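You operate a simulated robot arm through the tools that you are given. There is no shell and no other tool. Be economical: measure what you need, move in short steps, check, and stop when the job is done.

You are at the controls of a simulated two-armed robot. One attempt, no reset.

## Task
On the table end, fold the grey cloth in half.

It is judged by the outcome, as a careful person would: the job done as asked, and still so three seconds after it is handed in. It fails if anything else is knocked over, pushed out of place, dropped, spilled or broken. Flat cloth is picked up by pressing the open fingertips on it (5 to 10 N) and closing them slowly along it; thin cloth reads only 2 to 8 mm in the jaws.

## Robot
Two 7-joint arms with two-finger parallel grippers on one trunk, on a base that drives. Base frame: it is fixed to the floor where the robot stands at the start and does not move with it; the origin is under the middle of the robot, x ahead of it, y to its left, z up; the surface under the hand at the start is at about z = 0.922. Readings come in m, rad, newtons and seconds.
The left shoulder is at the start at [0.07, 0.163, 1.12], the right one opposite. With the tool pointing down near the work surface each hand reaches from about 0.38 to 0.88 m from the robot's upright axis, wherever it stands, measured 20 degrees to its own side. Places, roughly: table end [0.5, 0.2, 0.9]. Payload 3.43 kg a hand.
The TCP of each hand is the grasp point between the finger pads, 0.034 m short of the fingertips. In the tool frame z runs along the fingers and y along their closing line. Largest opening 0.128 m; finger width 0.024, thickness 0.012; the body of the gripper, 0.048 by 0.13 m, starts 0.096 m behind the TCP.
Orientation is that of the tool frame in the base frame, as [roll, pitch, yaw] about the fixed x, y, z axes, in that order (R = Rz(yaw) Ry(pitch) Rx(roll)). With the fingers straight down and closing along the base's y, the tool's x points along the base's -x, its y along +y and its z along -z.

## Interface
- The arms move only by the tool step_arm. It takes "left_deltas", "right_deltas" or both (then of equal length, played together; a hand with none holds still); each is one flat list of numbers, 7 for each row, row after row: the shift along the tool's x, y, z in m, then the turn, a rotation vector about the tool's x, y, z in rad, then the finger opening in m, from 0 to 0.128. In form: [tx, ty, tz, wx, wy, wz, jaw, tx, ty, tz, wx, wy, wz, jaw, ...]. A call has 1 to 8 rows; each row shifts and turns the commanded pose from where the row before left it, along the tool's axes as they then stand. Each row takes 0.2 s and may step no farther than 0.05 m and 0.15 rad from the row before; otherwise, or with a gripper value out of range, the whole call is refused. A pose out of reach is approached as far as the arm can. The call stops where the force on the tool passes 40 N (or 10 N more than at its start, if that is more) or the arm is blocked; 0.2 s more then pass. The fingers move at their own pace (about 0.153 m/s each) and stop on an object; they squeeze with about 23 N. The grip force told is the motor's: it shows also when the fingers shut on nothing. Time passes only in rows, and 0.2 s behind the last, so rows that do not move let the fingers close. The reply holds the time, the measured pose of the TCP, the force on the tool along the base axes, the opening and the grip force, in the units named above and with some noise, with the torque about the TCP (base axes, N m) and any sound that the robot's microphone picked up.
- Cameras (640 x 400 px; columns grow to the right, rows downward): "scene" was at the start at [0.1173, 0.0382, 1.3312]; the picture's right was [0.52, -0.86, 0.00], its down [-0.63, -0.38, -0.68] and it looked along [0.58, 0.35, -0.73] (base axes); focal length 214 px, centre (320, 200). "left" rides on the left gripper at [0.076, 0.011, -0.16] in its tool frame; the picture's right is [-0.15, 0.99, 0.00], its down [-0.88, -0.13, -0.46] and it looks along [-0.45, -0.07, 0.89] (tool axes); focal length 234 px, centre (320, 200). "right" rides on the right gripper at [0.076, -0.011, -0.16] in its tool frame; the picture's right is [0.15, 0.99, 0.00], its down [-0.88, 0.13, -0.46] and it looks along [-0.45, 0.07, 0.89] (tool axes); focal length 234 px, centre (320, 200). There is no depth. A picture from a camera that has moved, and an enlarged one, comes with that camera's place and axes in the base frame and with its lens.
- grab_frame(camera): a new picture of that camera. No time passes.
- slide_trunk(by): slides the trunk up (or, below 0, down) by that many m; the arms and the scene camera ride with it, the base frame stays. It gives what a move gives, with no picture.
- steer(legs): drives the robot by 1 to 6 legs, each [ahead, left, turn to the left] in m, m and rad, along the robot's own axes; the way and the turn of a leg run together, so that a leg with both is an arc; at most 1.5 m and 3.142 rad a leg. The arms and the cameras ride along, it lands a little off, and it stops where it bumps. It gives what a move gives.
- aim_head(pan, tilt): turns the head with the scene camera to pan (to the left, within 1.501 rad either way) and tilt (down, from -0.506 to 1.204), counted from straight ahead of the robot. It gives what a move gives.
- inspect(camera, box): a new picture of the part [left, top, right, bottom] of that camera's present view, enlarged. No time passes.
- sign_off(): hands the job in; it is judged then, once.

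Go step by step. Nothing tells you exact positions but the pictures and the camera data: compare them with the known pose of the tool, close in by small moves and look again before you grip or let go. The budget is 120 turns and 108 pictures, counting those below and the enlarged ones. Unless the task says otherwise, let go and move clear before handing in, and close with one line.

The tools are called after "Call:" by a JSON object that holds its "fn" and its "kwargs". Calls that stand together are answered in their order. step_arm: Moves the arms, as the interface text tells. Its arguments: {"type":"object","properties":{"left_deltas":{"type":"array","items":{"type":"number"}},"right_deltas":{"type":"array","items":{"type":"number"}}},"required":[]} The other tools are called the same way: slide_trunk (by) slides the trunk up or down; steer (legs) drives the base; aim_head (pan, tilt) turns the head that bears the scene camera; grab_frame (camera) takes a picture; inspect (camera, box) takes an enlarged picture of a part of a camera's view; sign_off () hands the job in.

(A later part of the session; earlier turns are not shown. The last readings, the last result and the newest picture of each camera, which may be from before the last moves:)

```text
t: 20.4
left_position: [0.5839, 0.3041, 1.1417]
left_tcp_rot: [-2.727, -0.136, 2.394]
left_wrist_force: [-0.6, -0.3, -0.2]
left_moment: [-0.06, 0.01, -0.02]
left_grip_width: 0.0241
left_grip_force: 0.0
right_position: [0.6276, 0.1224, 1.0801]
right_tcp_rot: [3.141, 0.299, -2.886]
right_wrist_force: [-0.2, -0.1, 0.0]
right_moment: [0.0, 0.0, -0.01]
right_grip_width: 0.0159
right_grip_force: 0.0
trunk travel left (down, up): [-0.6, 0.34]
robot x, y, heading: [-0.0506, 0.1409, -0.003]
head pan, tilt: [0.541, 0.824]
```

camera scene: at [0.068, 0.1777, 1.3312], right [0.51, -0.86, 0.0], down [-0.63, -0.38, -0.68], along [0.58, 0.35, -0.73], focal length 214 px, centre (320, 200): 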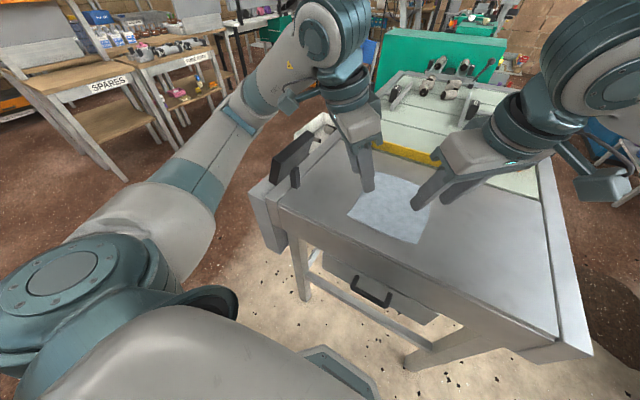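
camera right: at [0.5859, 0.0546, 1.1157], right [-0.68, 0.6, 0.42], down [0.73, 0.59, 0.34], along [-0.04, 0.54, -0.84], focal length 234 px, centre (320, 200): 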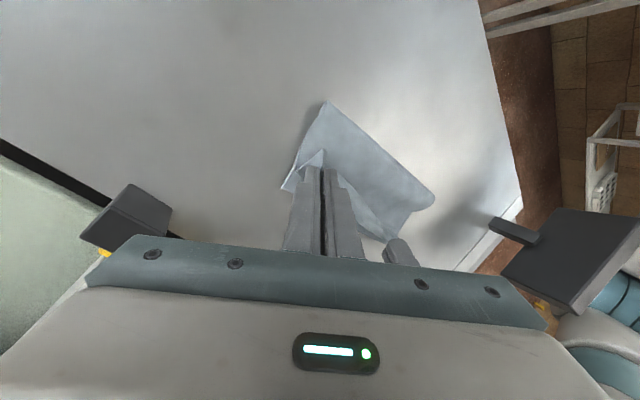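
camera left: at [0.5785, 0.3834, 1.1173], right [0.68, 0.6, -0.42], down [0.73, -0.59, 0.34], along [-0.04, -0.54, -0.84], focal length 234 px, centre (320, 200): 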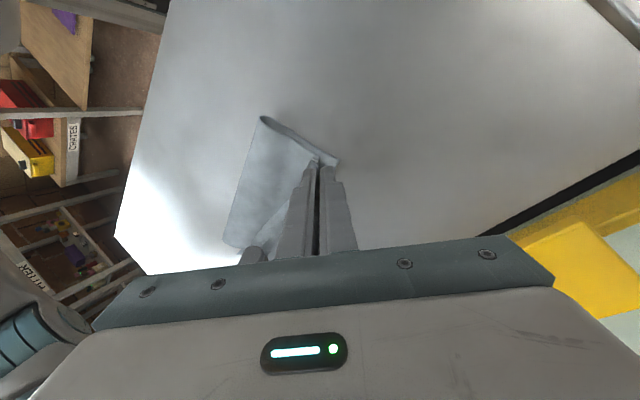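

Call:
{"fn": "step_arm", "kwargs": {"right_deltas": [0.0248, 0.0163, 0.0254, 0, 0, 0, 0.016, 0.0248, 0.0163, 0.0254, 0, 0, 0, 0.016, 0.0248, 0.0163, 0.0254, 0, 0, 0, 0.016]}}

Call:
{"fn": "inspect", "kwargs": {"camera": "right", "box": [240, 80, 400, 180]}}

Call:
{"fn": "inspect", "kwargs": {"camera": "scene", "box": [368, 145, 464, 205]}}

```text
t: 21.2
left_position: [0.5834, 0.3045, 1.143]
left_tcp_rot: [-2.727, -0.137, 2.393]
left_wrist_force: [-0.8, -0.4, -0.5]
left_moment: [0.02, -0.03, 0.0]
left_grip_width: 0.024
left_grip_force: 0.0
right_position: [0.5652, 0.159, 0.987]
right_tcp_rot: [-3.139, 0.301, -2.884]
right_wrist_force: [0.0, -0.2, -0.2]
right_moment: [-0.02, -0.01, -0.02]
right_grip_width: 0.0162
right_grip_force: 0.1
trunk travel left (down, up): [-0.6, 0.34]
robot x, y, heading: [-0.0538, 0.139, -0.001]
head pan, tilt: [0.541, 0.824]
```

```text
4.00 times, centred on (320, 130) of right
camera zoom: at [0.4521, 0.1168, 1.1169], right [-0.39, 0.92, -0.04], down [0.65, 0.31, 0.69], along [0.65, 0.24, -0.72], focal length 937 px, centre (320, 480)
```

zoom: 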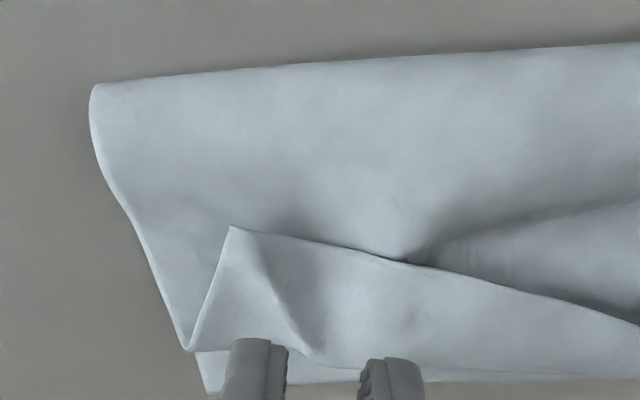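

```text
6.67 times, centred on (416, 175) of scene
camera zoom: at [0.0678, 0.1776, 1.3312], right [0.51, -0.86, 0.0], down [-0.63, -0.38, -0.68], along [0.58, 0.35, -0.73], focal length 1430 px, centre (-320, 367)
```

zoom: 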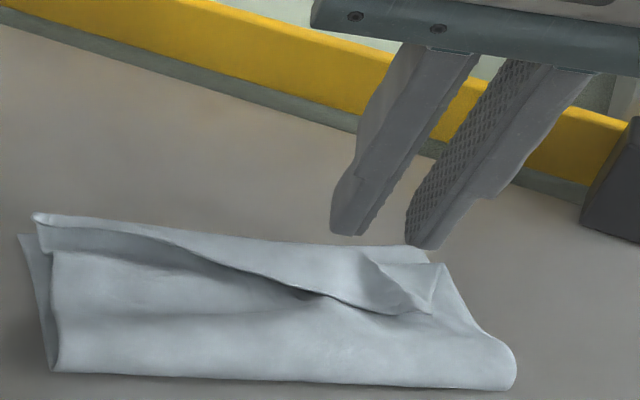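

Ear: hem at x≈0.551, fold-back line at x≈0.585 near y 0.155. I'll shift slightly toward the hem and come down.

Call:
{"fn": "step_arm", "kwargs": {"right_deltas": [0.012, -0.0016, 0.013, 0, 0, 0, 0.016, 0.0, 0, 0, 0, 0, 0, 0.016]}}

Call:
{"fn": "inspect", "kwargs": {"camera": "right", "box": [240, 80, 400, 180]}}

```text
t: 21.9
left_position: [0.5843, 0.3033, 1.1418]
left_tcp_rot: [-2.728, -0.135, 2.392]
left_wrist_force: [-0.4, 0.4, 0.4]
left_moment: [0.01, 0.03, 0.0]
left_grip_width: 0.0242
left_grip_force: 0.0
right_position: [0.5584, 0.1543, 0.9695]
right_tcp_rot: [3.141, 0.299, -2.882]
right_wrist_force: [-0.3, -0.1, 0.0]
right_moment: [0.01, 0.0, 0.03]
right_grip_width: 0.0161
right_grip_force: 0.1
trunk travel left (down, up): [-0.6, 0.34]
robot x, y, heading: [-0.0484, 0.1391, -0.001]
head pan, tilt: [0.541, 0.824]
```

```text
4.00 times, centred on (320, 130) of right
camera zoom: at [0.4456, 0.1131, 1.1002], right [-0.39, 0.92, -0.04], down [0.65, 0.31, 0.69], along [0.65, 0.24, -0.72], focal length 937 px, centre (320, 480)
```

zoom: 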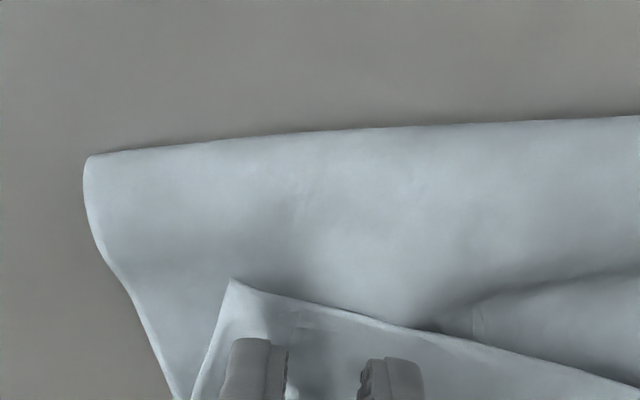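

Call:
{"fn": "step_arm", "kwargs": {"right_deltas": [0.0006, 0.0015, 0.0019, 0, 0, 0, 0.016, 0.0006, 0, 0.0019, 0, 0, 0, 0.016, 0.0, 0, 0, 0, 0, 0, 0.016]}}

Call:
{"fn": "inspect", "kwargs": {"camera": "right", "box": [240, 80, 400, 180]}}

```text
t: 22.6
left_position: [0.5835, 0.3045, 1.1418]
left_tcp_rot: [-2.729, -0.136, 2.394]
left_wrist_force: [-0.8, 0.1, -0.1]
left_moment: [-0.03, -0.04, 0.01]
left_grip_width: 0.0241
left_grip_force: 0.3
right_position: [0.5577, 0.1559, 0.9661]
right_tcp_rot: [-3.141, 0.299, -2.882]
right_wrist_force: [-0.1, 0.0, -0.4]
right_moment: [0.01, 0.0, -0.01]
right_grip_width: 0.016
right_grip_force: 0.1
trunk travel left (down, up): [-0.6, 0.34]
robot x, y, heading: [-0.0475, 0.1396, -0.008]
head pan, tilt: [0.541, 0.824]
```

```text
4.00 times, centred on (320, 130) of right
camera zoom: at [0.4461, 0.1142, 1.0963], right [-0.39, 0.92, -0.04], down [0.65, 0.31, 0.69], along [0.65, 0.24, -0.72], focal length 937 px, centre (320, 480)
```

zoom: 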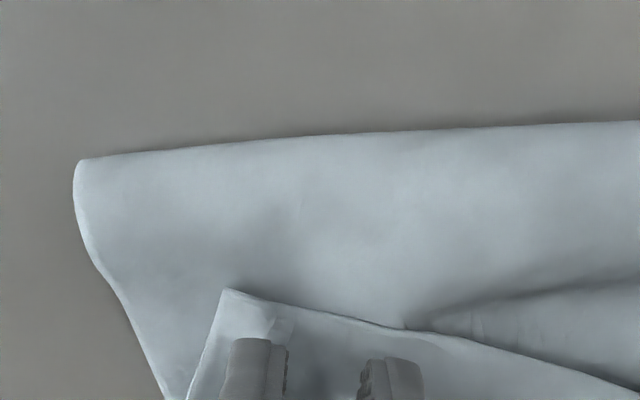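

Call:
{"fn": "step_arm", "kwargs": {"right_deltas": [0.0006, 0, 0.0019, 0, 0, 0, 0.016, 0.0003, 0, 0.0009, 0, 0, 0, 0.016, 0.0, 0, 0, 0, 0, 0, 0.016, 0, 0, 0, 0, 0, 0, 0.016]}}

```text
t: 23.6
left_position: [0.5834, 0.3042, 1.1429]
left_tcp_rot: [-2.728, -0.136, 2.392]
left_wrist_force: [0.0, 1.0, 0.1]
left_moment: [-0.02, -0.01, 0.0]
left_grip_width: 0.0243
left_grip_force: 0.0
right_position: [0.5595, 0.1555, 0.963]
right_tcp_rot: [3.14, 0.297, -2.882]
right_wrist_force: [-0.6, -0.1, 0.1]
right_moment: [0.01, -0.03, -0.03]
right_grip_width: 0.016
right_grip_force: 0.2
trunk travel left (down, up): [-0.6, 0.34]
robot x, y, heading: [-0.0486, 0.1407, 0.002]
head pan, tilt: [0.541, 0.824]
```

Call:
{"fn": "step_arm", "kwargs": {"right_deltas": [0.0003, 0, 0.0009, 0, 0, 0, 0.016, 0.0003, 0, 0.0009, 0, 0, 0, 0.016, 0.0, 0, 0, 0, 0, 0, 0.016]}}

Call:
{"fn": "inspect", "kwargs": {"camera": "right", "box": [240, 80, 400, 180]}}

```text
t: 24.4
left_position: [0.5831, 0.3033, 1.1431]
left_tcp_rot: [-2.728, -0.137, 2.393]
left_wrist_force: [0.2, -0.4, -0.5]
left_moment: [-0.05, -0.03, -0.01]
left_grip_width: 0.0241
left_grip_force: 0.1
right_position: [0.5588, 0.1548, 0.9615]
right_tcp_rot: [-3.141, 0.3, -2.88]
right_wrist_force: [0.4, 0.6, 3.3]
right_moment: [0.0, -0.02, -0.01]
right_grip_width: 0.0163
right_grip_force: 0.2
trunk travel left (down, up): [-0.6, 0.34]
robot x, y, heading: [-0.0509, 0.1377, 0.003]
head pan, tilt: [0.541, 0.824]
```

```text
4.00 times, centred on (320, 130) of right
camera zoom: at [0.4465, 0.1141, 1.0913], right [-0.39, 0.92, -0.04], down [0.65, 0.31, 0.7], along [0.65, 0.24, -0.72], focal length 937 px, centre (320, 480)
```

zoom: 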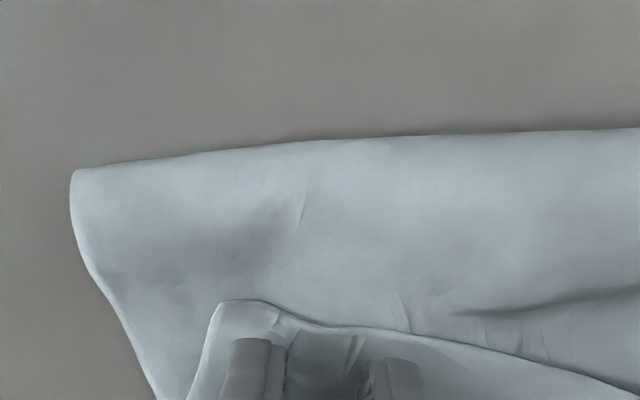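

Contact at about 3 N on the ear only; close slowly.

Call:
{"fn": "step_arm", "kwargs": {"right_deltas": [0, 0, 0, 0, 0, 0, 0.013, 0, 0, 0, 0, 0, 0, 0.01, 0, 0, 0, 0, 0, 0, 0.007, 0, 0, 0, 0, 0, 0, 0.004, 0, 0, 0, 0, 0, 0, 0.0, 0, 0, 0, 0, 0, 0, 0.0]}}

Call:
{"fn": "inspect", "kwargs": {"camera": "right", "box": [240, 80, 400, 180]}}

```text
t: 25.9
left_position: [0.5839, 0.3035, 1.1422]
left_tcp_rot: [-2.728, -0.136, 2.393]
left_wrist_force: [-0.3, -0.4, -0.6]
left_moment: [0.02, 0.0, 0.02]
left_grip_width: 0.0241
left_grip_force: 0.1
right_position: [0.5589, 0.156, 0.9606]
right_tcp_rot: [-3.14, 0.297, -2.883]
right_wrist_force: [0.1, 1.0, 2.9]
right_moment: [-0.01, 0.0, -0.02]
right_grip_width: 0.0016
right_grip_force: 23.4
trunk travel left (down, up): [-0.6, 0.34]
robot x, y, heading: [-0.0547, 0.1397, 0.0]
head pan, tilt: [0.541, 0.824]
```

```text
4.00 times, centred on (320, 130) of right
camera zoom: at [0.4464, 0.114, 1.0913], right [-0.39, 0.92, -0.04], down [0.65, 0.31, 0.7], along [0.65, 0.24, -0.72], focal length 937 px, centre (320, 480)
```

zoom: 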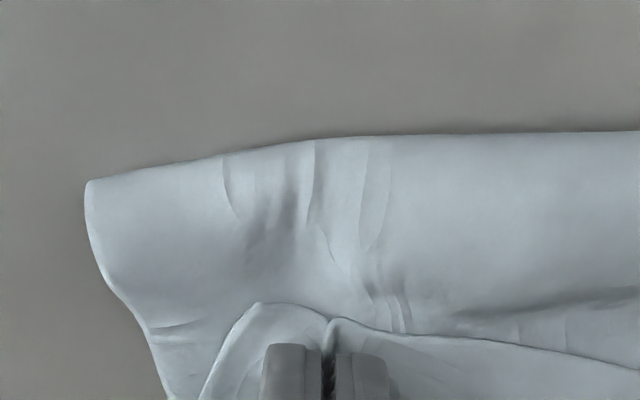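

Call:
{"fn": "step_arm", "kwargs": {"right_deltas": [-0.0059, 0, -0.0191, 0, 0, 0, 0.0, -0.0059, 0, -0.0191, 0, 0, 0, 0.0, 0, 0, 0, 0, 0, 0, 0]}}

Call:
{"fn": "inspect", "kwargs": {"camera": "right", "box": [200, 80, 440, 230]}}

Call:
{"fn": "inspect", "kwargs": {"camera": "scene", "box": [352, 145, 464, 215]}}

```text
t: 26.6
left_position: [0.5838, 0.3046, 1.1417]
left_tcp_rot: [-2.728, -0.136, 2.392]
left_wrist_force: [0.8, -1.3, 0.5]
left_moment: [-0.02, 0.0, 0.01]
left_grip_width: 0.0243
left_grip_force: 0.1
right_position: [0.5598, 0.155, 1.0013]
right_tcp_rot: [3.141, 0.3, -2.881]
right_wrist_force: [-1.0, 1.0, -0.5]
right_moment: [-0.03, 0.04, 0.01]
right_grip_width: 0.0015
right_grip_force: 23.2
trunk travel left (down, up): [-0.6, 0.34]
robot x, y, heading: [-0.0507, 0.1413, 0.0]
head pan, tilt: [0.541, 0.824]
```

```text
2.67 times, centred on (320, 155) of right
camera zoom: at [0.4475, 0.1142, 1.132], right [-0.39, 0.92, -0.04], down [0.65, 0.31, 0.69], along [0.65, 0.24, -0.72], focal length 624 px, centre (320, 320)
```

zoom: 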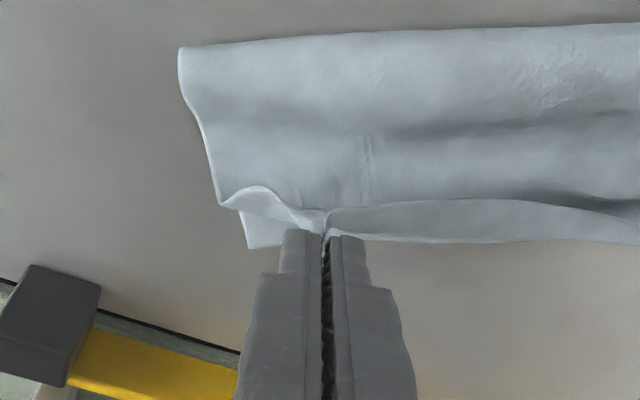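

```text
5.71 times, centred on (408, 180) of scene
camera zoom: at [0.0679, 0.1771, 1.3311], right [0.51, -0.86, 0.0], down [-0.63, -0.38, -0.68], along [0.58, 0.35, -0.73], focal length 1226 px, centre (-183, 314)
```

zoom: 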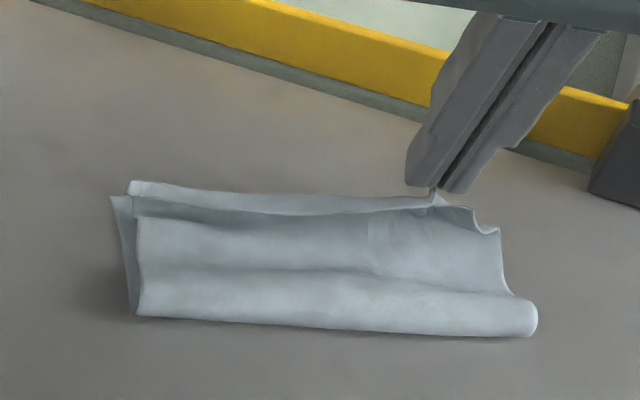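

Only the ear came up, pinched right at its hem. Carrying it over to just beyond the far edge near B and lowering.

Call:
{"fn": "step_arm", "kwargs": {"right_deltas": [-0.0135, -0.0025, 0.0068, 0, 0, 0, 0.0, -0.0134, -0.0024, 0.0068, 0, 0, 0, 0.0, -0.0131, -0.0047, 0.0166, 0, 0, 0, 0, 0.0035, 0, 0.0115, 0, 0, 0, 0, 0, 0, 0, 0, 0, 0, 0]}}

Call:
{"fn": "inspect", "kwargs": {"camera": "right", "box": [200, 80, 440, 230]}}

Call:
{"fn": "inspect", "kwargs": {"camera": "scene", "box": [352, 145, 464, 215]}}

```text
t: 27.9
left_position: [0.5837, 0.3043, 1.1424]
left_tcp_rot: [-2.726, -0.137, 2.394]
left_wrist_force: [-0.4, -0.4, -0.3]
left_moment: [0.0, 0.02, 0.05]
left_grip_width: 0.0243
left_grip_force: 0.2
right_position: [0.6072, 0.1563, 0.9723]
right_tcp_rot: [3.14, 0.299, -2.882]
right_wrist_force: [-1.2, 0.8, 0.2]
right_moment: [0.01, 0.01, 0.0]
right_grip_width: 0.0015
right_grip_force: 23.0
trunk travel left (down, up): [-0.6, 0.34]
robot x, y, heading: [-0.0477, 0.1399, 0.002]
head pan, tilt: [0.541, 0.824]
```

```text
2.67 times, centred on (320, 155) of right
camera zoom: at [0.4942, 0.1156, 1.102], right [-0.39, 0.92, -0.04], down [0.65, 0.31, 0.69], along [0.65, 0.24, -0.72], focal length 624 px, centre (320, 320)
```

zoom: 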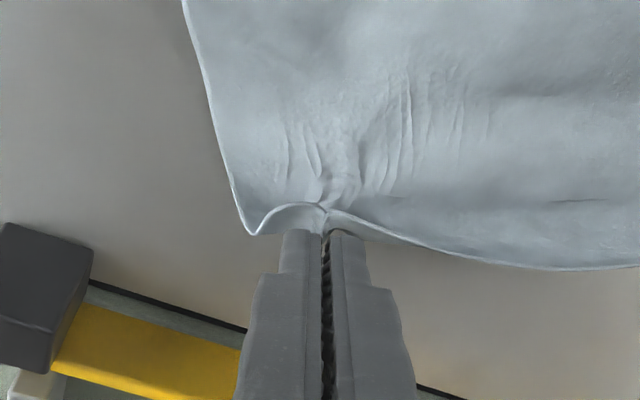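

```text
5.71 times, centred on (408, 180) of scene
camera zoom: at [0.0674, 0.1774, 1.3312], right [0.51, -0.86, 0.0], down [-0.63, -0.38, -0.68], along [0.58, 0.35, -0.73], focal length 1226 px, centre (-183, 314)
```

zoom: 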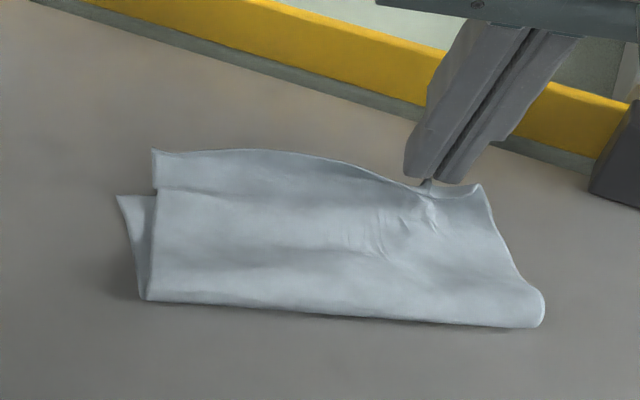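

The whole hem has flipped over properly. Lower a bit more, release, and back away upward.

Call:
{"fn": "step_arm", "kwargs": {"right_deltas": [0.0021, 0, 0.0067, 0, 0, 0, 0, 0, 0, 0, 0, 0, 0, 0.006, 0, 0, 0, 0, 0, 0, 0.012, 0, 0, 0, 0, 0, 0, 0.016, -0.0059, 0, -0.0191, 0, 0, 0, 0.016, -0.0118, 0, -0.0382, 0, 0, 0, 0.016, -0.0118, 0, -0.0382, 0, 0, 0, 0.016]}}

Call:
{"fn": "inspect", "kwargs": {"camera": "right", "box": [200, 60, 440, 210]}}

Call:
{"fn": "inspect", "kwargs": {"camera": "scene", "box": [352, 145, 464, 215]}}

Call:
{"fn": "inspect", "kwargs": {"camera": "left", "box": [200, 60, 440, 210]}}

```text
t: 29.4
left_position: [0.584, 0.3043, 1.1417]
left_tcp_rot: [-2.725, -0.136, 2.392]
left_wrist_force: [0.5, -0.3, 0.3]
left_moment: [0.02, 0.02, -0.02]
left_grip_width: 0.0242
left_grip_force: 0.1
right_position: [0.6066, 0.1573, 1.0654]
right_tcp_rot: [-3.139, 0.3, -2.882]
right_wrist_force: [-0.7, 1.0, 0.0]
right_moment: [0.01, -0.02, 0.0]
right_grip_width: 0.0163
right_grip_force: 0.1
trunk travel left (down, up): [-0.6, 0.34]
robot x, y, heading: [-0.0517, 0.1398, -0.001]
head pan, tilt: [0.541, 0.824]
```

```text
2.67 times, centred on (320, 135) of right
camera zoom: at [0.4945, 0.1169, 1.195], right [-0.39, 0.92, -0.04], down [0.65, 0.31, 0.69], along [0.65, 0.24, -0.72], focal length 624 px, centre (320, 373)
```

zoom: 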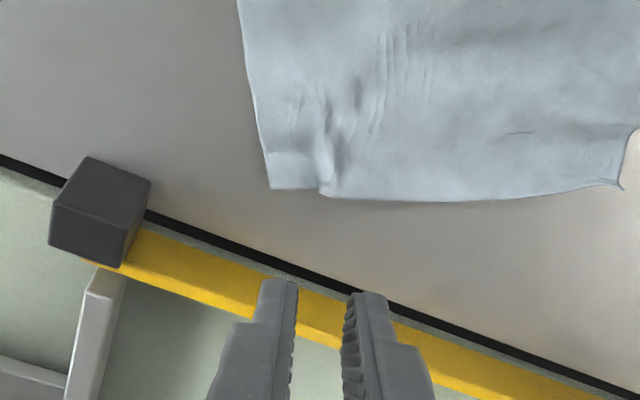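

```text
5.71 times, centred on (408, 180) of scene
camera zoom: at [0.0667, 0.1777, 1.3312], right [0.51, -0.86, 0.0], down [-0.63, -0.38, -0.68], along [0.58, 0.35, -0.73], focal length 1226 px, centre (-183, 314)
```

zoom: 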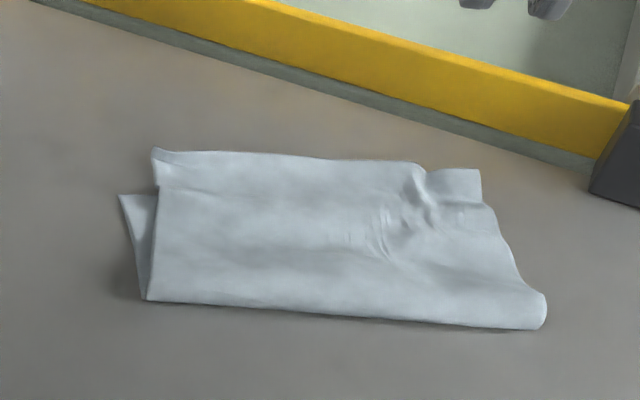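

```text
2.67 times, centred on (320, 135) of left
camera zoom: at [0.5921, 0.3971, 1.293], right [0.68, 0.6, -0.41], down [0.73, -0.59, 0.35], along [-0.04, -0.54, -0.84], focal length 624 px, centre (320, 373)
```

zoom: 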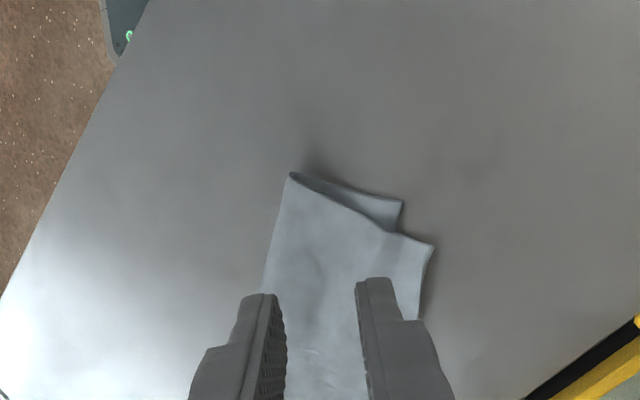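

Nice: the fold is clean now, but the top layer overshoots the bottom by ~2.4 cm at C (0.635,0.138 vs B 0.611,0.140) and ~3 cm at D (0.568,0.283 vs A 0.535,0.286). I'll pinch the exposed hem near C, lift it slightly and set it back, then do the same at D.

Call:
{"fn": "step_arm", "kwargs": {"right_deltas": [0.0065, 0, 0.0451, 0, 0, 0, 0.02, 0.0064, 0, 0.0451, 0, 0, 0, 0.02, 0, 0, 0, 0, 0, 0, 0.02]}}

Call:
{"fn": "inspect", "kwargs": {"camera": "right", "box": [240, 80, 400, 180]}}

```text
t: 30.2
left_position: [0.5828, 0.3036, 1.1428]
left_tcp_rot: [-2.728, -0.136, 2.392]
left_wrist_force: [0.3, -0.2, 0.3]
left_moment: [-0.02, -0.01, 0.02]
left_grip_width: 0.0243
left_grip_force: 0.1
right_position: [0.6196, 0.162, 0.9729]
right_tcp_rot: [-3.14, 0.3, -2.882]
right_wrist_force: [0.6, 0.2, 0.0]
right_moment: [0.0, 0.01, -0.01]
right_grip_width: 0.0202
right_grip_force: 0.0
trunk travel left (down, up): [-0.6, 0.34]
robot x, y, heading: [-0.0513, 0.1367, -0.001]
head pan, tilt: [0.541, 0.824]
```

```text
4.00 times, centred on (320, 130) of right
camera zoom: at [0.507, 0.12, 1.1045], right [-0.39, 0.92, -0.04], down [0.65, 0.31, 0.7], along [0.65, 0.24, -0.72], focal length 937 px, centre (320, 480)
```

zoom: 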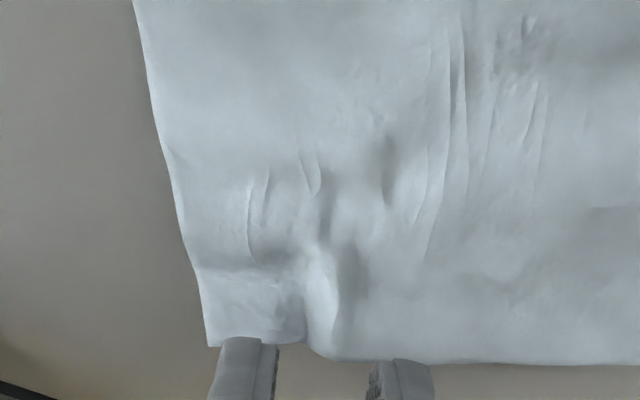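

Call:
{"fn": "step_arm", "kwargs": {"right_deltas": [-0.0003, -0.001, 0.0127, 0, 0, 0, 0.02, 0.0003, 0, 0.0012, 0, 0, 0, 0.02, 0.0003, 0, 0.0009, 0, 0, 0, 0.02, 0, 0, 0, 0, 0, 0, 0.02]}}

```text
t: 31.2
left_position: [0.5833, 0.3041, 1.1436]
left_tcp_rot: [-2.727, -0.136, 2.394]
left_wrist_force: [-1.0, 0.2, -0.1]
left_moment: [0.02, 0.03, 0.02]
left_grip_width: 0.024
left_grip_force: 0.2
right_position: [0.6256, 0.1621, 0.9604]
right_tcp_rot: [-3.141, 0.299, -2.88]
right_wrist_force: [0.1, 1.0, 0.0]
right_moment: [0.0, 0.0, 0.01]
right_grip_width: 0.0202
right_grip_force: 0.1
trunk travel left (down, up): [-0.6, 0.34]
robot x, y, heading: [-0.0471, 0.1409, -0.004]
head pan, tilt: [0.541, 0.824]
```

Call:
{"fn": "step_arm", "kwargs": {"right_deltas": [0.0003, 0, 0.0011, 0, 0, 0, 0.02, 0.0003, 0, 0.0009, 0, 0, 0, 0.02, 0, 0, 0, 0, 0, 0, 0.02]}}

Call:
{"fn": "inspect", "kwargs": {"camera": "right", "box": [240, 80, 400, 180]}}

```text
t: 32.0
left_position: [0.5821, 0.3031, 1.142]
left_tcp_rot: [-2.728, -0.136, 2.393]
left_wrist_force: [-0.3, -0.3, 0.4]
left_moment: [0.03, 0.0, 0.0]
left_grip_width: 0.0241
left_grip_force: 0.1
right_position: [0.6257, 0.1609, 0.9595]
right_tcp_rot: [-3.139, 0.303, -2.881]
right_wrist_force: [1.8, -0.8, 8.5]
right_moment: [-0.03, -0.02, 0.01]
right_grip_width: 0.0199
right_grip_force: 0.0
trunk travel left (down, up): [-0.6, 0.34]
robot x, y, heading: [-0.047, 0.1366, -0.003]
head pan, tilt: [0.541, 0.824]
```

```text
4.00 times, centred on (320, 130) of right
camera zoom: at [0.5116, 0.1204, 1.0897], right [-0.39, 0.92, -0.04], down [0.65, 0.31, 0.7], along [0.65, 0.24, -0.72], focal length 937 px, centre (320, 480)
```

zoom: 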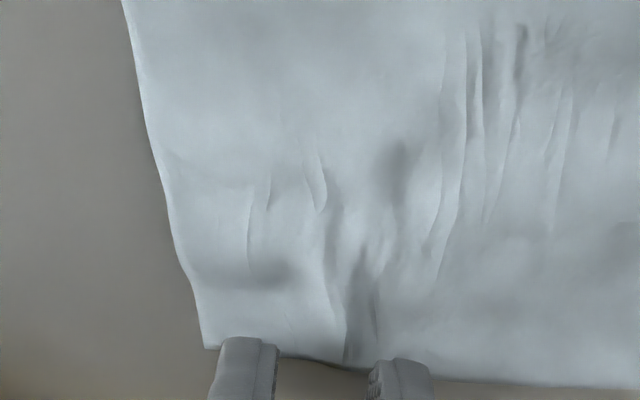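

Contact is only ~3 mm inside the hem; I'll shift 4 mm inward and close.

Call:
{"fn": "step_arm", "kwargs": {"right_deltas": [-0.0006, 0, -0.0019, 0, 0, 0, 0.02, 0.0043, 0, -0.0013, 0, 0, 0, 0.02, 0.0006, 0, 0.0019, 0, 0, 0, 0.02, 0, 0, 0, 0, 0, 0, 0.02, 0, 0, 0, 0, 0, 0, 0.02]}}

```text
t: 33.2
left_position: [0.5825, 0.3038, 1.1433]
left_tcp_rot: [-2.731, -0.137, 2.392]
left_wrist_force: [-0.2, 0.1, -0.1]
left_moment: [0.03, -0.03, -0.01]
left_grip_width: 0.0242
left_grip_force: 0.0
right_position: [0.6192, 0.1605, 0.9594]
right_tcp_rot: [3.14, 0.302, -2.883]
right_wrist_force: [2.6, -0.5, 17.6]
right_moment: [0.02, -0.05, -0.02]
right_grip_width: 0.0199
right_grip_force: 0.1
trunk travel left (down, up): [-0.6, 0.34]
robot x, y, heading: [-0.0498, 0.1391, -0.002]
head pan, tilt: [0.541, 0.824]
```

Call:
{"fn": "step_arm", "kwargs": {"right_deltas": [-0.0003, 0, -0.0011, 0, 0, 0, 0.02, 0, 0, 0, 0, 0, 0, 0.02, 0, 0, 0, 0, 0, 0, 0.016, 0, 0, 0, 0, 0, 0, 0.012, 0, 0, 0, 0, 0, 0, 0.008, 0, 0, 0, 0, 0, 0, 0.004, 0, 0, 0, 0, 0, 0, 0, 0, 0, 0, 0, 0, 0, 0]}}

Call:
{"fn": "inspect", "kwargs": {"camera": "right", "box": [240, 80, 400, 180]}}

```text
t: 35.0
left_position: [0.5828, 0.3034, 1.1433]
left_tcp_rot: [-2.73, -0.138, 2.393]
left_wrist_force: [0.0, 0.3, 0.1]
left_moment: [0.02, -0.01, 0.02]
left_grip_width: 0.0239
left_grip_force: 0.1
right_position: [0.6202, 0.1602, 0.9594]
right_tcp_rot: [3.141, 0.299, -2.883]
right_wrist_force: [-1.5, 0.9, 12.2]
right_moment: [0.06, 0.07, 0.01]
right_grip_width: 0.0015
right_grip_force: 23.4
trunk travel left (down, up): [-0.6, 0.34]
robot x, y, heading: [-0.0519, 0.1411, -0.007]
head pan, tilt: [0.541, 0.824]
```

```text
4.00 times, centred on (320, 130) of right
camera zoom: at [0.5067, 0.1192, 1.0899], right [-0.39, 0.92, -0.04], down [0.65, 0.31, 0.7], along [0.65, 0.24, -0.72], focal length 937 px, centre (320, 480)
```

zoom: 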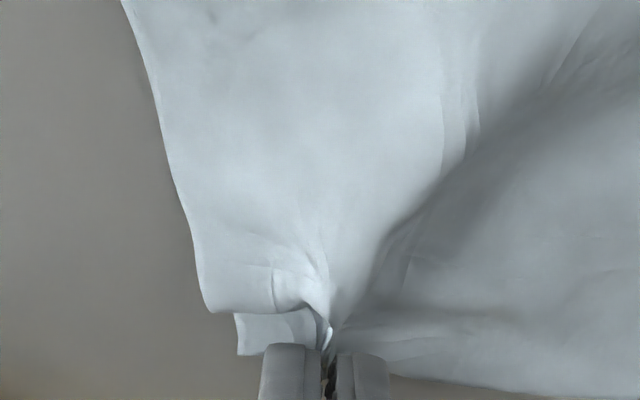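

Call:
{"fn": "step_arm", "kwargs": {"right_deltas": [-0.0059, 0, -0.0191, 0, 0, 0, 0.0, 0, 0, 0, 0, 0, 0, 0]}}

Call:
{"fn": "inspect", "kwargs": {"camera": "right", "box": [200, 60, 440, 210]}}

Call:
{"fn": "inspect", "kwargs": {"camera": "scene", "box": [352, 145, 464, 215]}}

Call:
{"fn": "inspect", "kwargs": {"camera": "left", "box": [200, 60, 440, 210]}}

```text
t: 35.6
left_position: [0.5831, 0.3036, 1.1426]
left_tcp_rot: [-2.73, -0.137, 2.394]
left_wrist_force: [-0.8, 0.0, 0.7]
left_moment: [-0.01, 0.01, 0.01]
left_grip_width: 0.0239
left_grip_force: 0.0
right_position: [0.6212, 0.1603, 0.977]
right_tcp_rot: [-3.141, 0.297, -2.881]
right_wrist_force: [0.3, 0.4, -0.3]
right_moment: [0.0, -0.01, 0.03]
right_grip_width: 0.0017
right_grip_force: 22.7
trunk travel left (down, up): [-0.6, 0.34]
robot x, y, heading: [-0.0527, 0.1394, -0.003]
head pan, tilt: [0.541, 0.824]
```

```text
2.67 times, centred on (320, 135) of right
camera zoom: at [0.508, 0.119, 1.1085], right [-0.39, 0.92, -0.04], down [0.65, 0.31, 0.69], along [0.65, 0.24, -0.72], focal length 624 px, centre (320, 373)
```

zoom: 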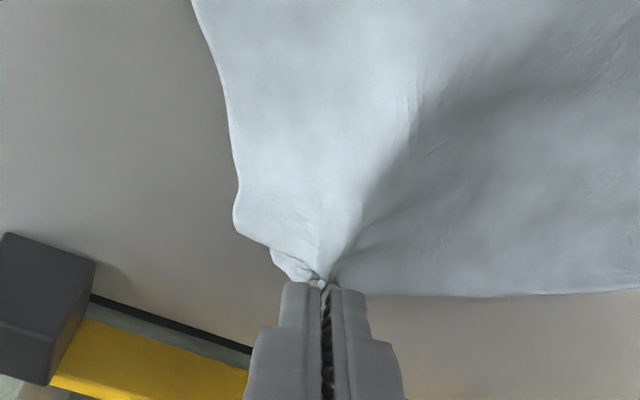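

```text
5.71 times, centred on (408, 180) of scene
camera zoom: at [0.0674, 0.1772, 1.3311], right [0.51, -0.86, 0.0], down [-0.63, -0.38, -0.68], along [0.58, 0.35, -0.73], focal length 1226 px, centre (-183, 314)
```

zoom: 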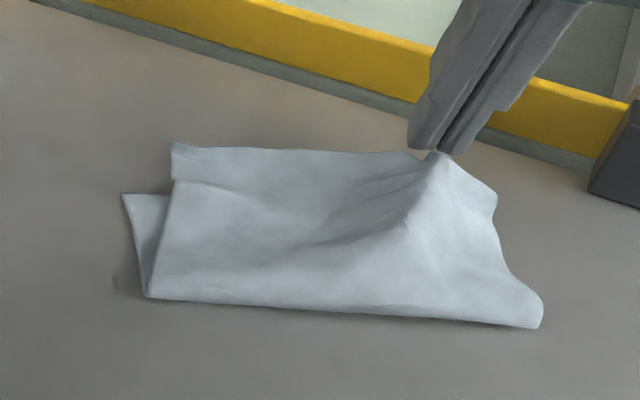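

```text
2.67 times, centred on (320, 135) of left
camera zoom: at [0.5928, 0.3965, 1.2927], right [0.68, 0.6, -0.41], down [0.73, -0.59, 0.35], along [-0.04, -0.54, -0.84], focal length 624 px, centre (320, 373)
```

zoom: 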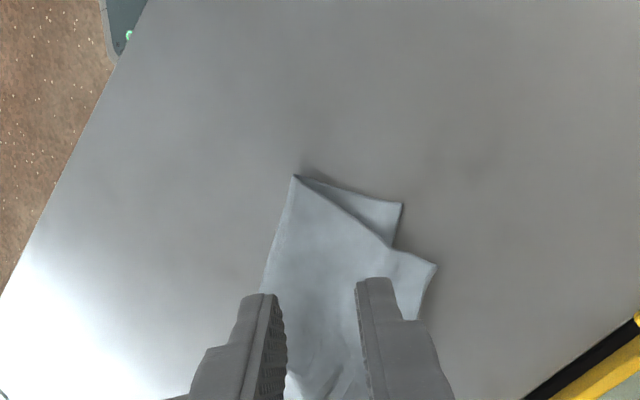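

Only the top corner is held. Setting it back by about 2 cm perpendicular to the hem, then lowering and releasing.

Call:
{"fn": "step_arm", "kwargs": {"right_deltas": [0.0094, -0.002, -0.0029, 0, 0, 0, 0.0, 0.0094, -0.002, -0.0029, 0, 0, 0, 0, 0.0041, 0, 0.0134, 0, 0, 0, 0, 0, 0, 0, 0, 0, 0, 0, 0, 0, 0, 0, 0, 0, 0.008, 0, 0, 0, 0, 0, 0, 0.016, -0.0059, 0, -0.0191, 0, 0, 0, 0.016, -0.0118, 0, -0.0382, 0, 0, 0, 0.016]}}

Call:
{"fn": "inspect", "kwargs": {"camera": "right", "box": [200, 60, 440, 210]}}

Call:
{"fn": "inspect", "kwargs": {"camera": "scene", "box": [352, 145, 464, 215]}}

```text
t: 37.5
left_position: [0.5823, 0.3042, 1.1421]
left_tcp_rot: [-2.727, -0.135, 2.393]
left_wrist_force: [-0.2, -0.5, -0.2]
left_moment: [0.01, -0.03, 0.05]
left_grip_width: 0.0242
left_grip_force: 0.0
right_position: [0.6029, 0.1538, 1.0261]
right_tcp_rot: [-3.141, 0.299, -2.882]
right_wrist_force: [-0.1, -0.2, 0.6]
right_moment: [0.03, -0.03, 0.03]
right_grip_width: 0.0161
right_grip_force: 0.0
trunk travel left (down, up): [-0.6, 0.34]
robot x, y, heading: [-0.0484, 0.1417, -0.002]
head pan, tilt: [0.541, 0.824]
```

```text
2.67 times, centred on (320, 135) of right
camera zoom: at [0.4899, 0.1122, 1.1563], right [-0.39, 0.92, -0.04], down [0.65, 0.31, 0.7], along [0.65, 0.24, -0.72], focal length 624 px, centre (320, 373)
```

zoom: 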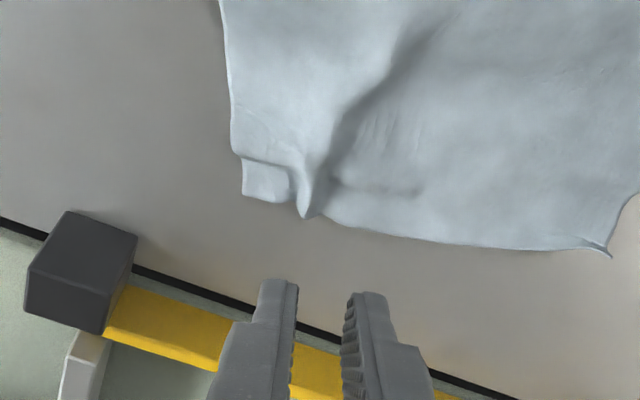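

```text
5.71 times, centred on (408, 180) of scene
camera zoom: at [0.0667, 0.1776, 1.3312], right [0.51, -0.86, 0.0], down [-0.63, -0.38, -0.68], along [0.58, 0.35, -0.73], focal length 1226 px, centre (-183, 314)
```

zoom: 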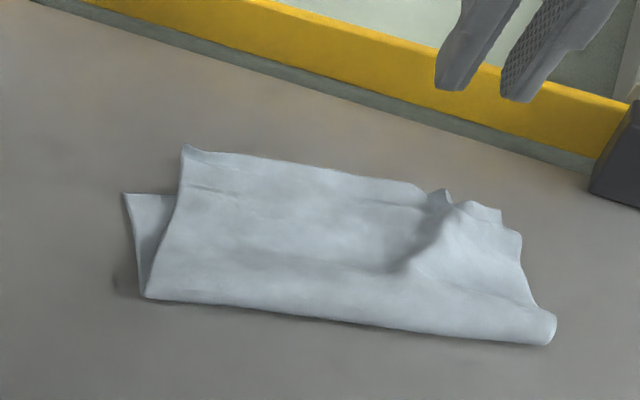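

Call:
{"fn": "inspect", "kwargs": {"camera": "right", "box": [272, 90, 368, 150]}}

Call:
{"fn": "inspect", "kwargs": {"camera": "scene", "box": [416, 170, 456, 195]}}

```text
6.67 times, centred on (320, 120) of right
camera zoom: at [0.4899, 0.1122, 1.1563], right [-0.39, 0.92, -0.04], down [0.65, 0.31, 0.7], along [0.65, 0.24, -0.72], focal length 1561 px, centre (320, 733)
```

zoom: 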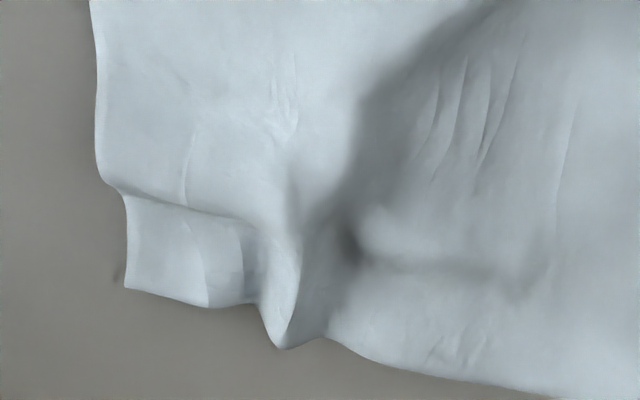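

```text
16.00 times, centred on (436, 182) of scene
camera zoom: at [0.0667, 0.1776, 1.3312], right [0.51, -0.86, 0.0], down [-0.63, -0.38, -0.68], along [0.58, 0.35, -0.73], focal length 3432 px, centre (-1536, 480)
```

zoom: 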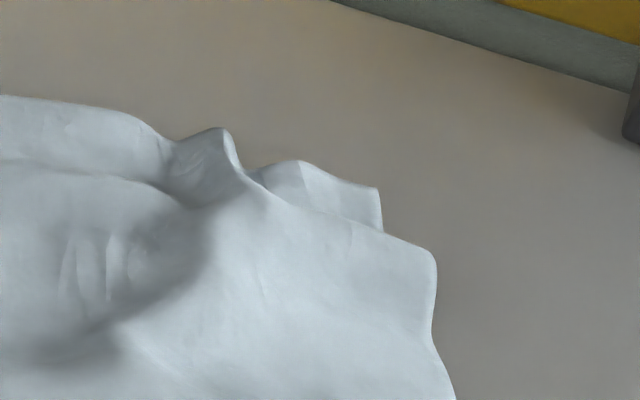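

Right side now measures even (C ≈ 8.4 cm from the crease plus bulge). On the left, D≈(0.58,0.268) still overshoots A≈(0.54,0.283), so I'll park the right hand and turn the left hand to grip the hem near D.

Call:
{"fn": "step_arm", "kwargs": {"left_deltas": [0, 0, 0, -0.101, -0.106, 0.0314, 0.02, 0, 0, 0, -0.101, -0.106, 0.0314, 0.02, 0, 0, 0, -0.101, -0.106, 0.0314, 0.02, 0, 0, 0, -0.101, -0.106, 0.0314, 0.02], "right_deltas": [0.0149, -0.033, -0.0255, 0, 0, 0, 0.016, 0.0149, -0.033, -0.0255, 0, 0, 0, 0.016, 0.0149, -0.033, -0.0255, 0, 0, 0, 0.016, 0.0149, -0.033, -0.0255, 0, 0, 0, 0.016]}}

Call:
{"fn": "step_arm", "kwargs": {"left_deltas": [0, 0, 0, -0.0387, 0, -0.125, 0.02, 0, 0, 0, -0.0387, 0, -0.125, 0.02, 0, 0, 0, -0.0387, 0, -0.125, 0.02, 0, 0, 0, -0.0387, 0, -0.125, 0.02, 0, 0, 0, -0.0387, 0, -0.125, 0.02, 0, 0, 0, -0.0387, 0, -0.125, 0.02, 0, 0, 0, -0.0387, 0, -0.125, 0.02, 0, 0, 0, -0.0387, 0, -0.125, 0.02]}}

Call:
{"fn": "grab_frame", "kwargs": {"camera": "left"}}

Call:
{"fn": "inspect", "kwargs": {"camera": "scene", "box": [352, 145, 464, 215]}}

```text
t: 38.5
left_position: [0.5821, 0.3027, 1.1432]
left_tcp_rot: [3.139, 0.302, 2.354]
left_wrist_force: [-0.4, 0.3, -0.2]
left_moment: [0.02, -0.03, 0.01]
left_grip_width: 0.0196
left_grip_force: 0.1
right_position: [0.5515, 0.0004, 1.1064]
right_tcp_rot: [3.142, 0.3, -2.881]
right_wrist_force: [-0.6, 0.3, -0.1]
right_moment: [0.02, -0.02, 0.02]
right_grip_width: 0.0159
right_grip_force: 0.2
trunk travel left (down, up): [-0.6, 0.34]
robot x, y, heading: [-0.0525, 0.14, -0.002]
head pan, tilt: [0.541, 0.824]
```

```text
t: 40.2
left_position: [0.5855, 0.3028, 1.1425]
left_tcp_rot: [3.14, 0.3, -2.881]
left_wrist_force: [-0.6, 0.7, 0.6]
left_moment: [0.04, -0.03, 0.0]
left_grip_width: 0.02
left_grip_force: 0.0
right_position: [0.5527, 0.0, 1.1056]
right_tcp_rot: [-3.14, 0.299, -2.882]
right_wrist_force: [-0.5, 0.1, 0.3]
right_moment: [0.03, 0.01, -0.01]
right_grip_width: 0.0159
right_grip_force: 0.0
trunk travel left (down, up): [-0.6, 0.34]
robot x, y, heading: [-0.0486, 0.1379, -0.001]
head pan, tilt: [0.541, 0.824]
```

```text
52 pictures are left
camera left: at [0.4659, 0.2828, 1.2722], right [-0.12, 0.99, 0.04], down [0.72, 0.06, 0.7], along [0.69, 0.12, -0.72], focal length 234 px, centre (320, 200)
```

left: 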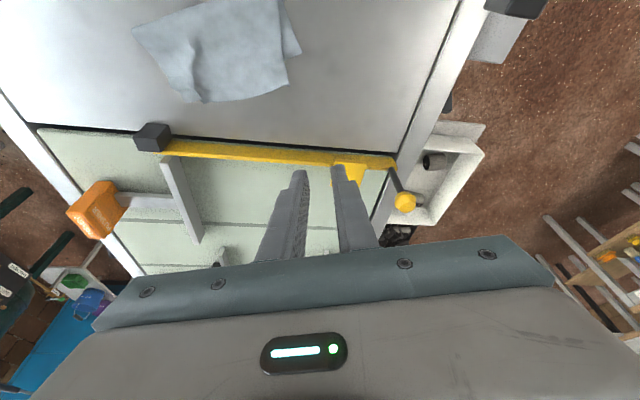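

```text
5.71 times, centred on (408, 180) of scene
camera zoom: at [0.0676, 0.1768, 1.3312], right [0.51, -0.86, 0.0], down [-0.63, -0.38, -0.68], along [0.58, 0.35, -0.73], focal length 1226 px, centre (-183, 314)
```

zoom: 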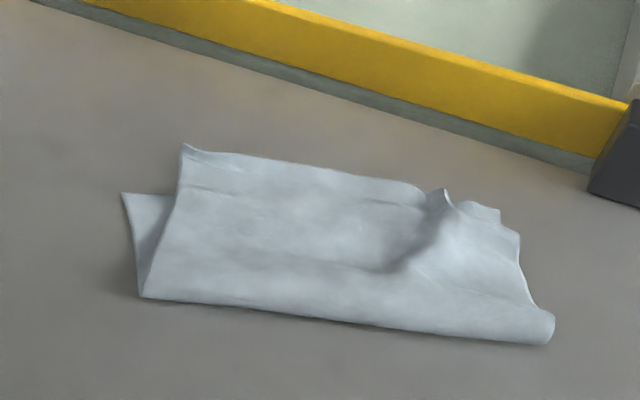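

Call:
{"fn": "step_arm", "kwargs": {"left_deltas": [0.0178, -0.0138, 0.0391, 0, 0, 0, 0.02, 0.0178, -0.0138, 0.0391, 0, 0, 0, 0.02, 0.0178, -0.0138, 0.0391, 0, 0, 0, 0.02, 0.0177, -0.0137, 0.0391, 0, 0, 0, 0.02, 0, 0, 0, 0, 0, 0, 0.02]}}

Call:
{"fn": "inspect", "kwargs": {"camera": "left", "box": [240, 80, 400, 180]}}

```text
t: 41.5
left_position: [0.5779, 0.2437, 0.9713]
left_tcp_rot: [3.141, 0.3, -2.883]
left_wrist_force: [0.0, 0.1, -0.4]
left_moment: [-0.03, -0.04, 0.01]
left_grip_width: 0.02
left_grip_force: 0.1
right_position: [0.5518, 0.001, 1.1064]
right_tcp_rot: [-3.142, 0.3, -2.881]
right_wrist_force: [-0.1, -0.4, -0.6]
right_moment: [0.0, 0.01, -0.02]
right_grip_width: 0.0156
right_grip_force: 0.0
trunk travel left (down, up): [-0.6, 0.34]
robot x, y, heading: [-0.0496, 0.1412, -0.002]
head pan, tilt: [0.541, 0.824]
```

```text
4.00 times, centred on (320, 130) of left
camera zoom: at [0.4582, 0.2242, 1.101], right [-0.12, 0.99, 0.04], down [0.72, 0.05, 0.7], along [0.69, 0.11, -0.72], focal length 937 px, centre (320, 480)
```

zoom: 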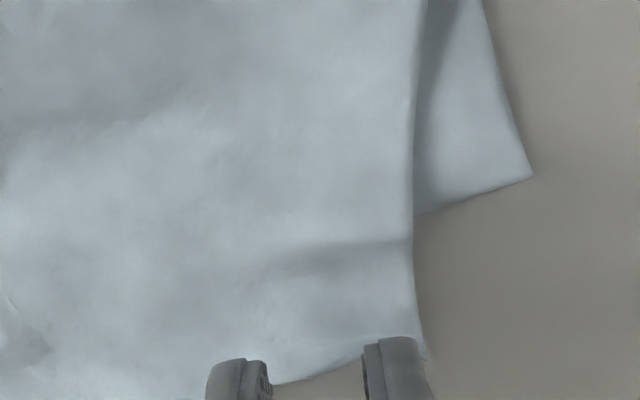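

Call:
{"fn": "step_arm", "kwargs": {"left_deltas": [0.003, -0.004, 0.0096, 0, 0, 0, 0.02, 0.0005, 0, 0.0015, 0, 0, 0, 0.02, 0, 0, 0, 0, 0, 0, 0.02, 0, 0, 0, 0, 0, 0, 0.02]}}

Call:
{"fn": "inspect", "kwargs": {"camera": "left", "box": [240, 80, 400, 180]}}

```text
t: 42.5
left_position: [0.5786, 0.2386, 0.9595]
left_tcp_rot: [3.139, 0.299, -2.881]
left_wrist_force: [-0.3, 1.0, 0.9]
left_moment: [0.02, -0.02, 0.01]
left_grip_width: 0.0198
left_grip_force: 0.0
right_position: [0.5515, 0.0027, 1.1044]
right_tcp_rot: [3.141, 0.299, -2.883]
right_wrist_force: [-0.3, 0.0, 0.1]
right_moment: [0.0, 0.0, 0.01]
right_grip_width: 0.0163
right_grip_force: 0.1
trunk travel left (down, up): [-0.6, 0.34]
robot x, y, heading: [-0.0473, 0.1417, 0.002]
head pan, tilt: [0.541, 0.824]
```

```text
4.00 times, centred on (320, 130) of left
camera zoom: at [0.4595, 0.22, 1.0896], right [-0.12, 0.99, 0.04], down [0.72, 0.05, 0.7], along [0.69, 0.11, -0.72], focal length 937 px, centre (320, 480)
```

zoom: 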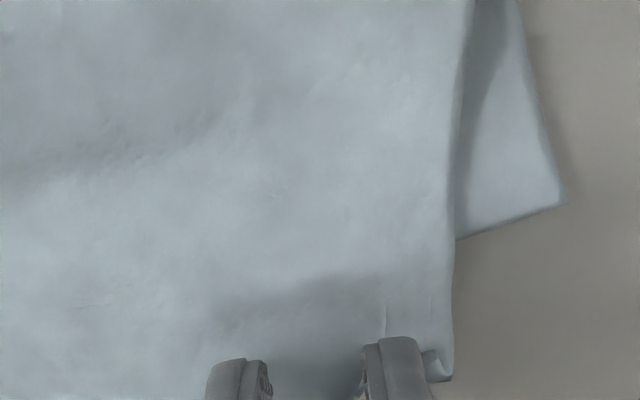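

Good position, just at contact. Press another ~1 mm and close slowly.

Call:
{"fn": "step_arm", "kwargs": {"left_deltas": [0.0003, 0, 0.0009, 0, 0, 0, 0.02, 0, 0, 0, 0, 0, 0, 0.02, 0, 0, 0, 0, 0, 0, 0.016, 0, 0, 0, 0, 0, 0, 0.012, 0, 0, 0, 0, 0, 0, 0.008, 0, 0, 0, 0, 0, 0, 0.004, 0, 0, 0, 0, 0, 0, 0, 0, 0, 0, 0, 0, 0, 0]}}

Call:
{"fn": "step_arm", "kwargs": {"left_deltas": [-0.0059, 0, -0.0191, 0, 0, 0, 0.0, 0, 0, 0, 0, 0, 0, 0]}}

Call:
{"fn": "inspect", "kwargs": {"camera": "left", "box": [200, 60, 440, 210]}}

Call:
{"fn": "inspect", "kwargs": {"camera": "scene", "box": [352, 145, 464, 215]}}

```text
t: 44.2
left_position: [0.5787, 0.2394, 0.9581]
left_tcp_rot: [3.14, 0.299, -2.884]
left_wrist_force: [0.2, 0.0, 5.8]
left_moment: [0.01, -0.02, 0.02]
left_grip_width: 0.002
left_grip_force: 22.6
right_position: [0.5522, 0.0007, 1.106]
right_tcp_rot: [-3.141, 0.3, -2.88]
right_wrist_force: [-0.3, -1.0, 1.0]
right_moment: [0.01, -0.01, 0.01]
right_grip_width: 0.0161
right_grip_force: 0.0
trunk travel left (down, up): [-0.6, 0.34]
robot x, y, heading: [-0.0548, 0.1342, -0.003]
head pan, tilt: [0.541, 0.824]
```

```text
t: 44.9
left_position: [0.5786, 0.2393, 0.9769]
left_tcp_rot: [3.14, 0.298, -2.881]
left_wrist_force: [-0.4, 0.7, -0.3]
left_moment: [0.0, 0.01, -0.04]
left_grip_width: 0.0019
left_grip_force: 22.8
right_position: [0.5526, 0.0016, 1.1044]
right_tcp_rot: [-3.141, 0.297, -2.882]
right_wrist_force: [-0.4, 0.6, 1.1]
right_moment: [0.01, -0.01, 0.01]
right_grip_width: 0.016
right_grip_force: 0.0
trunk travel left (down, up): [-0.6, 0.34]
robot x, y, heading: [-0.0489, 0.1375, -0.001]
head pan, tilt: [0.541, 0.824]
```

```text
2.67 times, centred on (320, 135) of left
camera zoom: at [0.4598, 0.2201, 1.1076], right [-0.12, 0.99, 0.04], down [0.72, 0.05, 0.69], along [0.69, 0.11, -0.72], focal length 624 px, centre (320, 373)
```

zoom: 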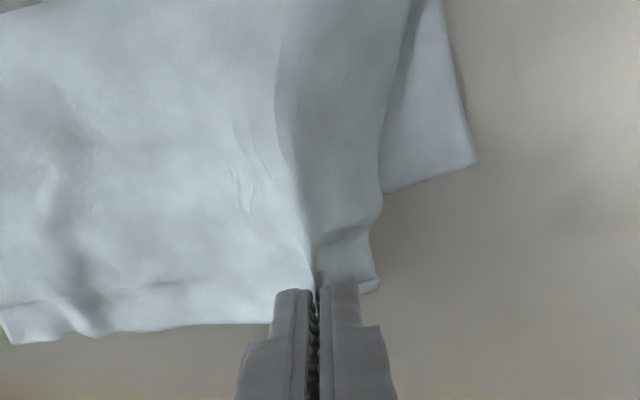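

```text
5.71 times, centred on (408, 180) of scene
camera zoom: at [0.0677, 0.1774, 1.3311], right [0.51, -0.86, 0.0], down [-0.63, -0.38, -0.68], along [0.58, 0.35, -0.73], focal length 1226 px, centre (-183, 314)
```

zoom: 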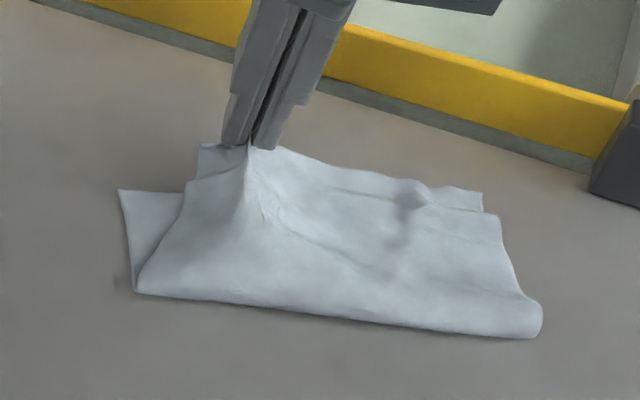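

Call:
{"fn": "step_arm", "kwargs": {"left_deltas": [0.0144, 0.0134, -0.0045, 0, 0, 0, 0.0, 0.0143, 0.0134, -0.0044, 0, 0, 0, 0, 0.002, 0, 0.0067, 0, 0, 0, 0]}}

Call:
{"fn": "inspect", "kwargs": {"camera": "left", "box": [200, 60, 440, 210]}}

Call:
{"fn": "inspect", "kwargs": {"camera": "scene", "box": [352, 145, 464, 215]}}

```text
t: 45.6
left_position: [0.5438, 0.2585, 0.9723]
left_tcp_rot: [3.14, 0.301, -2.884]
left_wrist_force: [-0.2, -1.1, 0.1]
left_moment: [-0.01, 0.02, 0.01]
left_grip_width: 0.0018
left_grip_force: 22.8
right_position: [0.5524, 0.0004, 1.1047]
right_tcp_rot: [3.141, 0.3, -2.882]
right_wrist_force: [-0.1, 1.1, 0.2]
right_moment: [0.01, -0.02, -0.01]
right_grip_width: 0.0161
right_grip_force: 0.0
trunk travel left (down, up): [-0.6, 0.34]
robot x, y, heading: [-0.0487, 0.1408, -0.001]
head pan, tilt: [0.541, 0.824]
```

```text
2.67 times, centred on (320, 135) of left
camera zoom: at [0.4244, 0.2384, 1.102], right [-0.12, 0.99, 0.04], down [0.72, 0.05, 0.7], along [0.69, 0.11, -0.72], focal length 624 px, centre (320, 373)
```

zoom: 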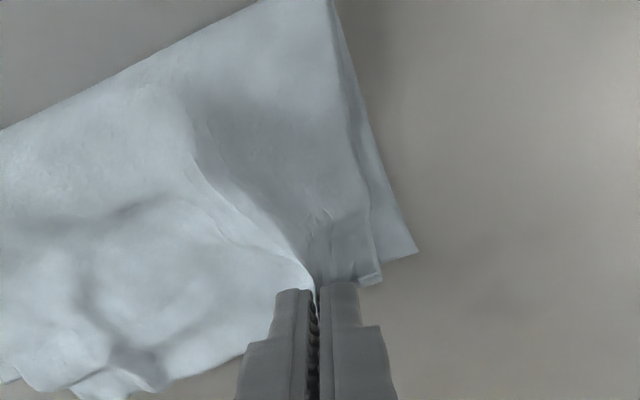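

```text
5.71 times, centred on (408, 180) of scene
camera zoom: at [0.068, 0.1769, 1.3311], right [0.51, -0.86, 0.0], down [-0.63, -0.38, -0.68], along [0.58, 0.35, -0.73], focal length 1226 px, centre (-183, 314)
```

zoom: 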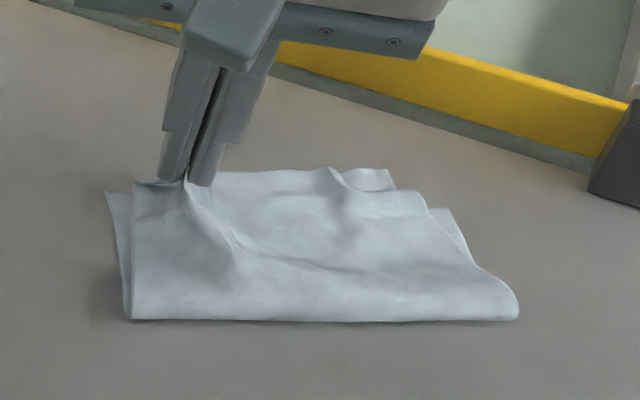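

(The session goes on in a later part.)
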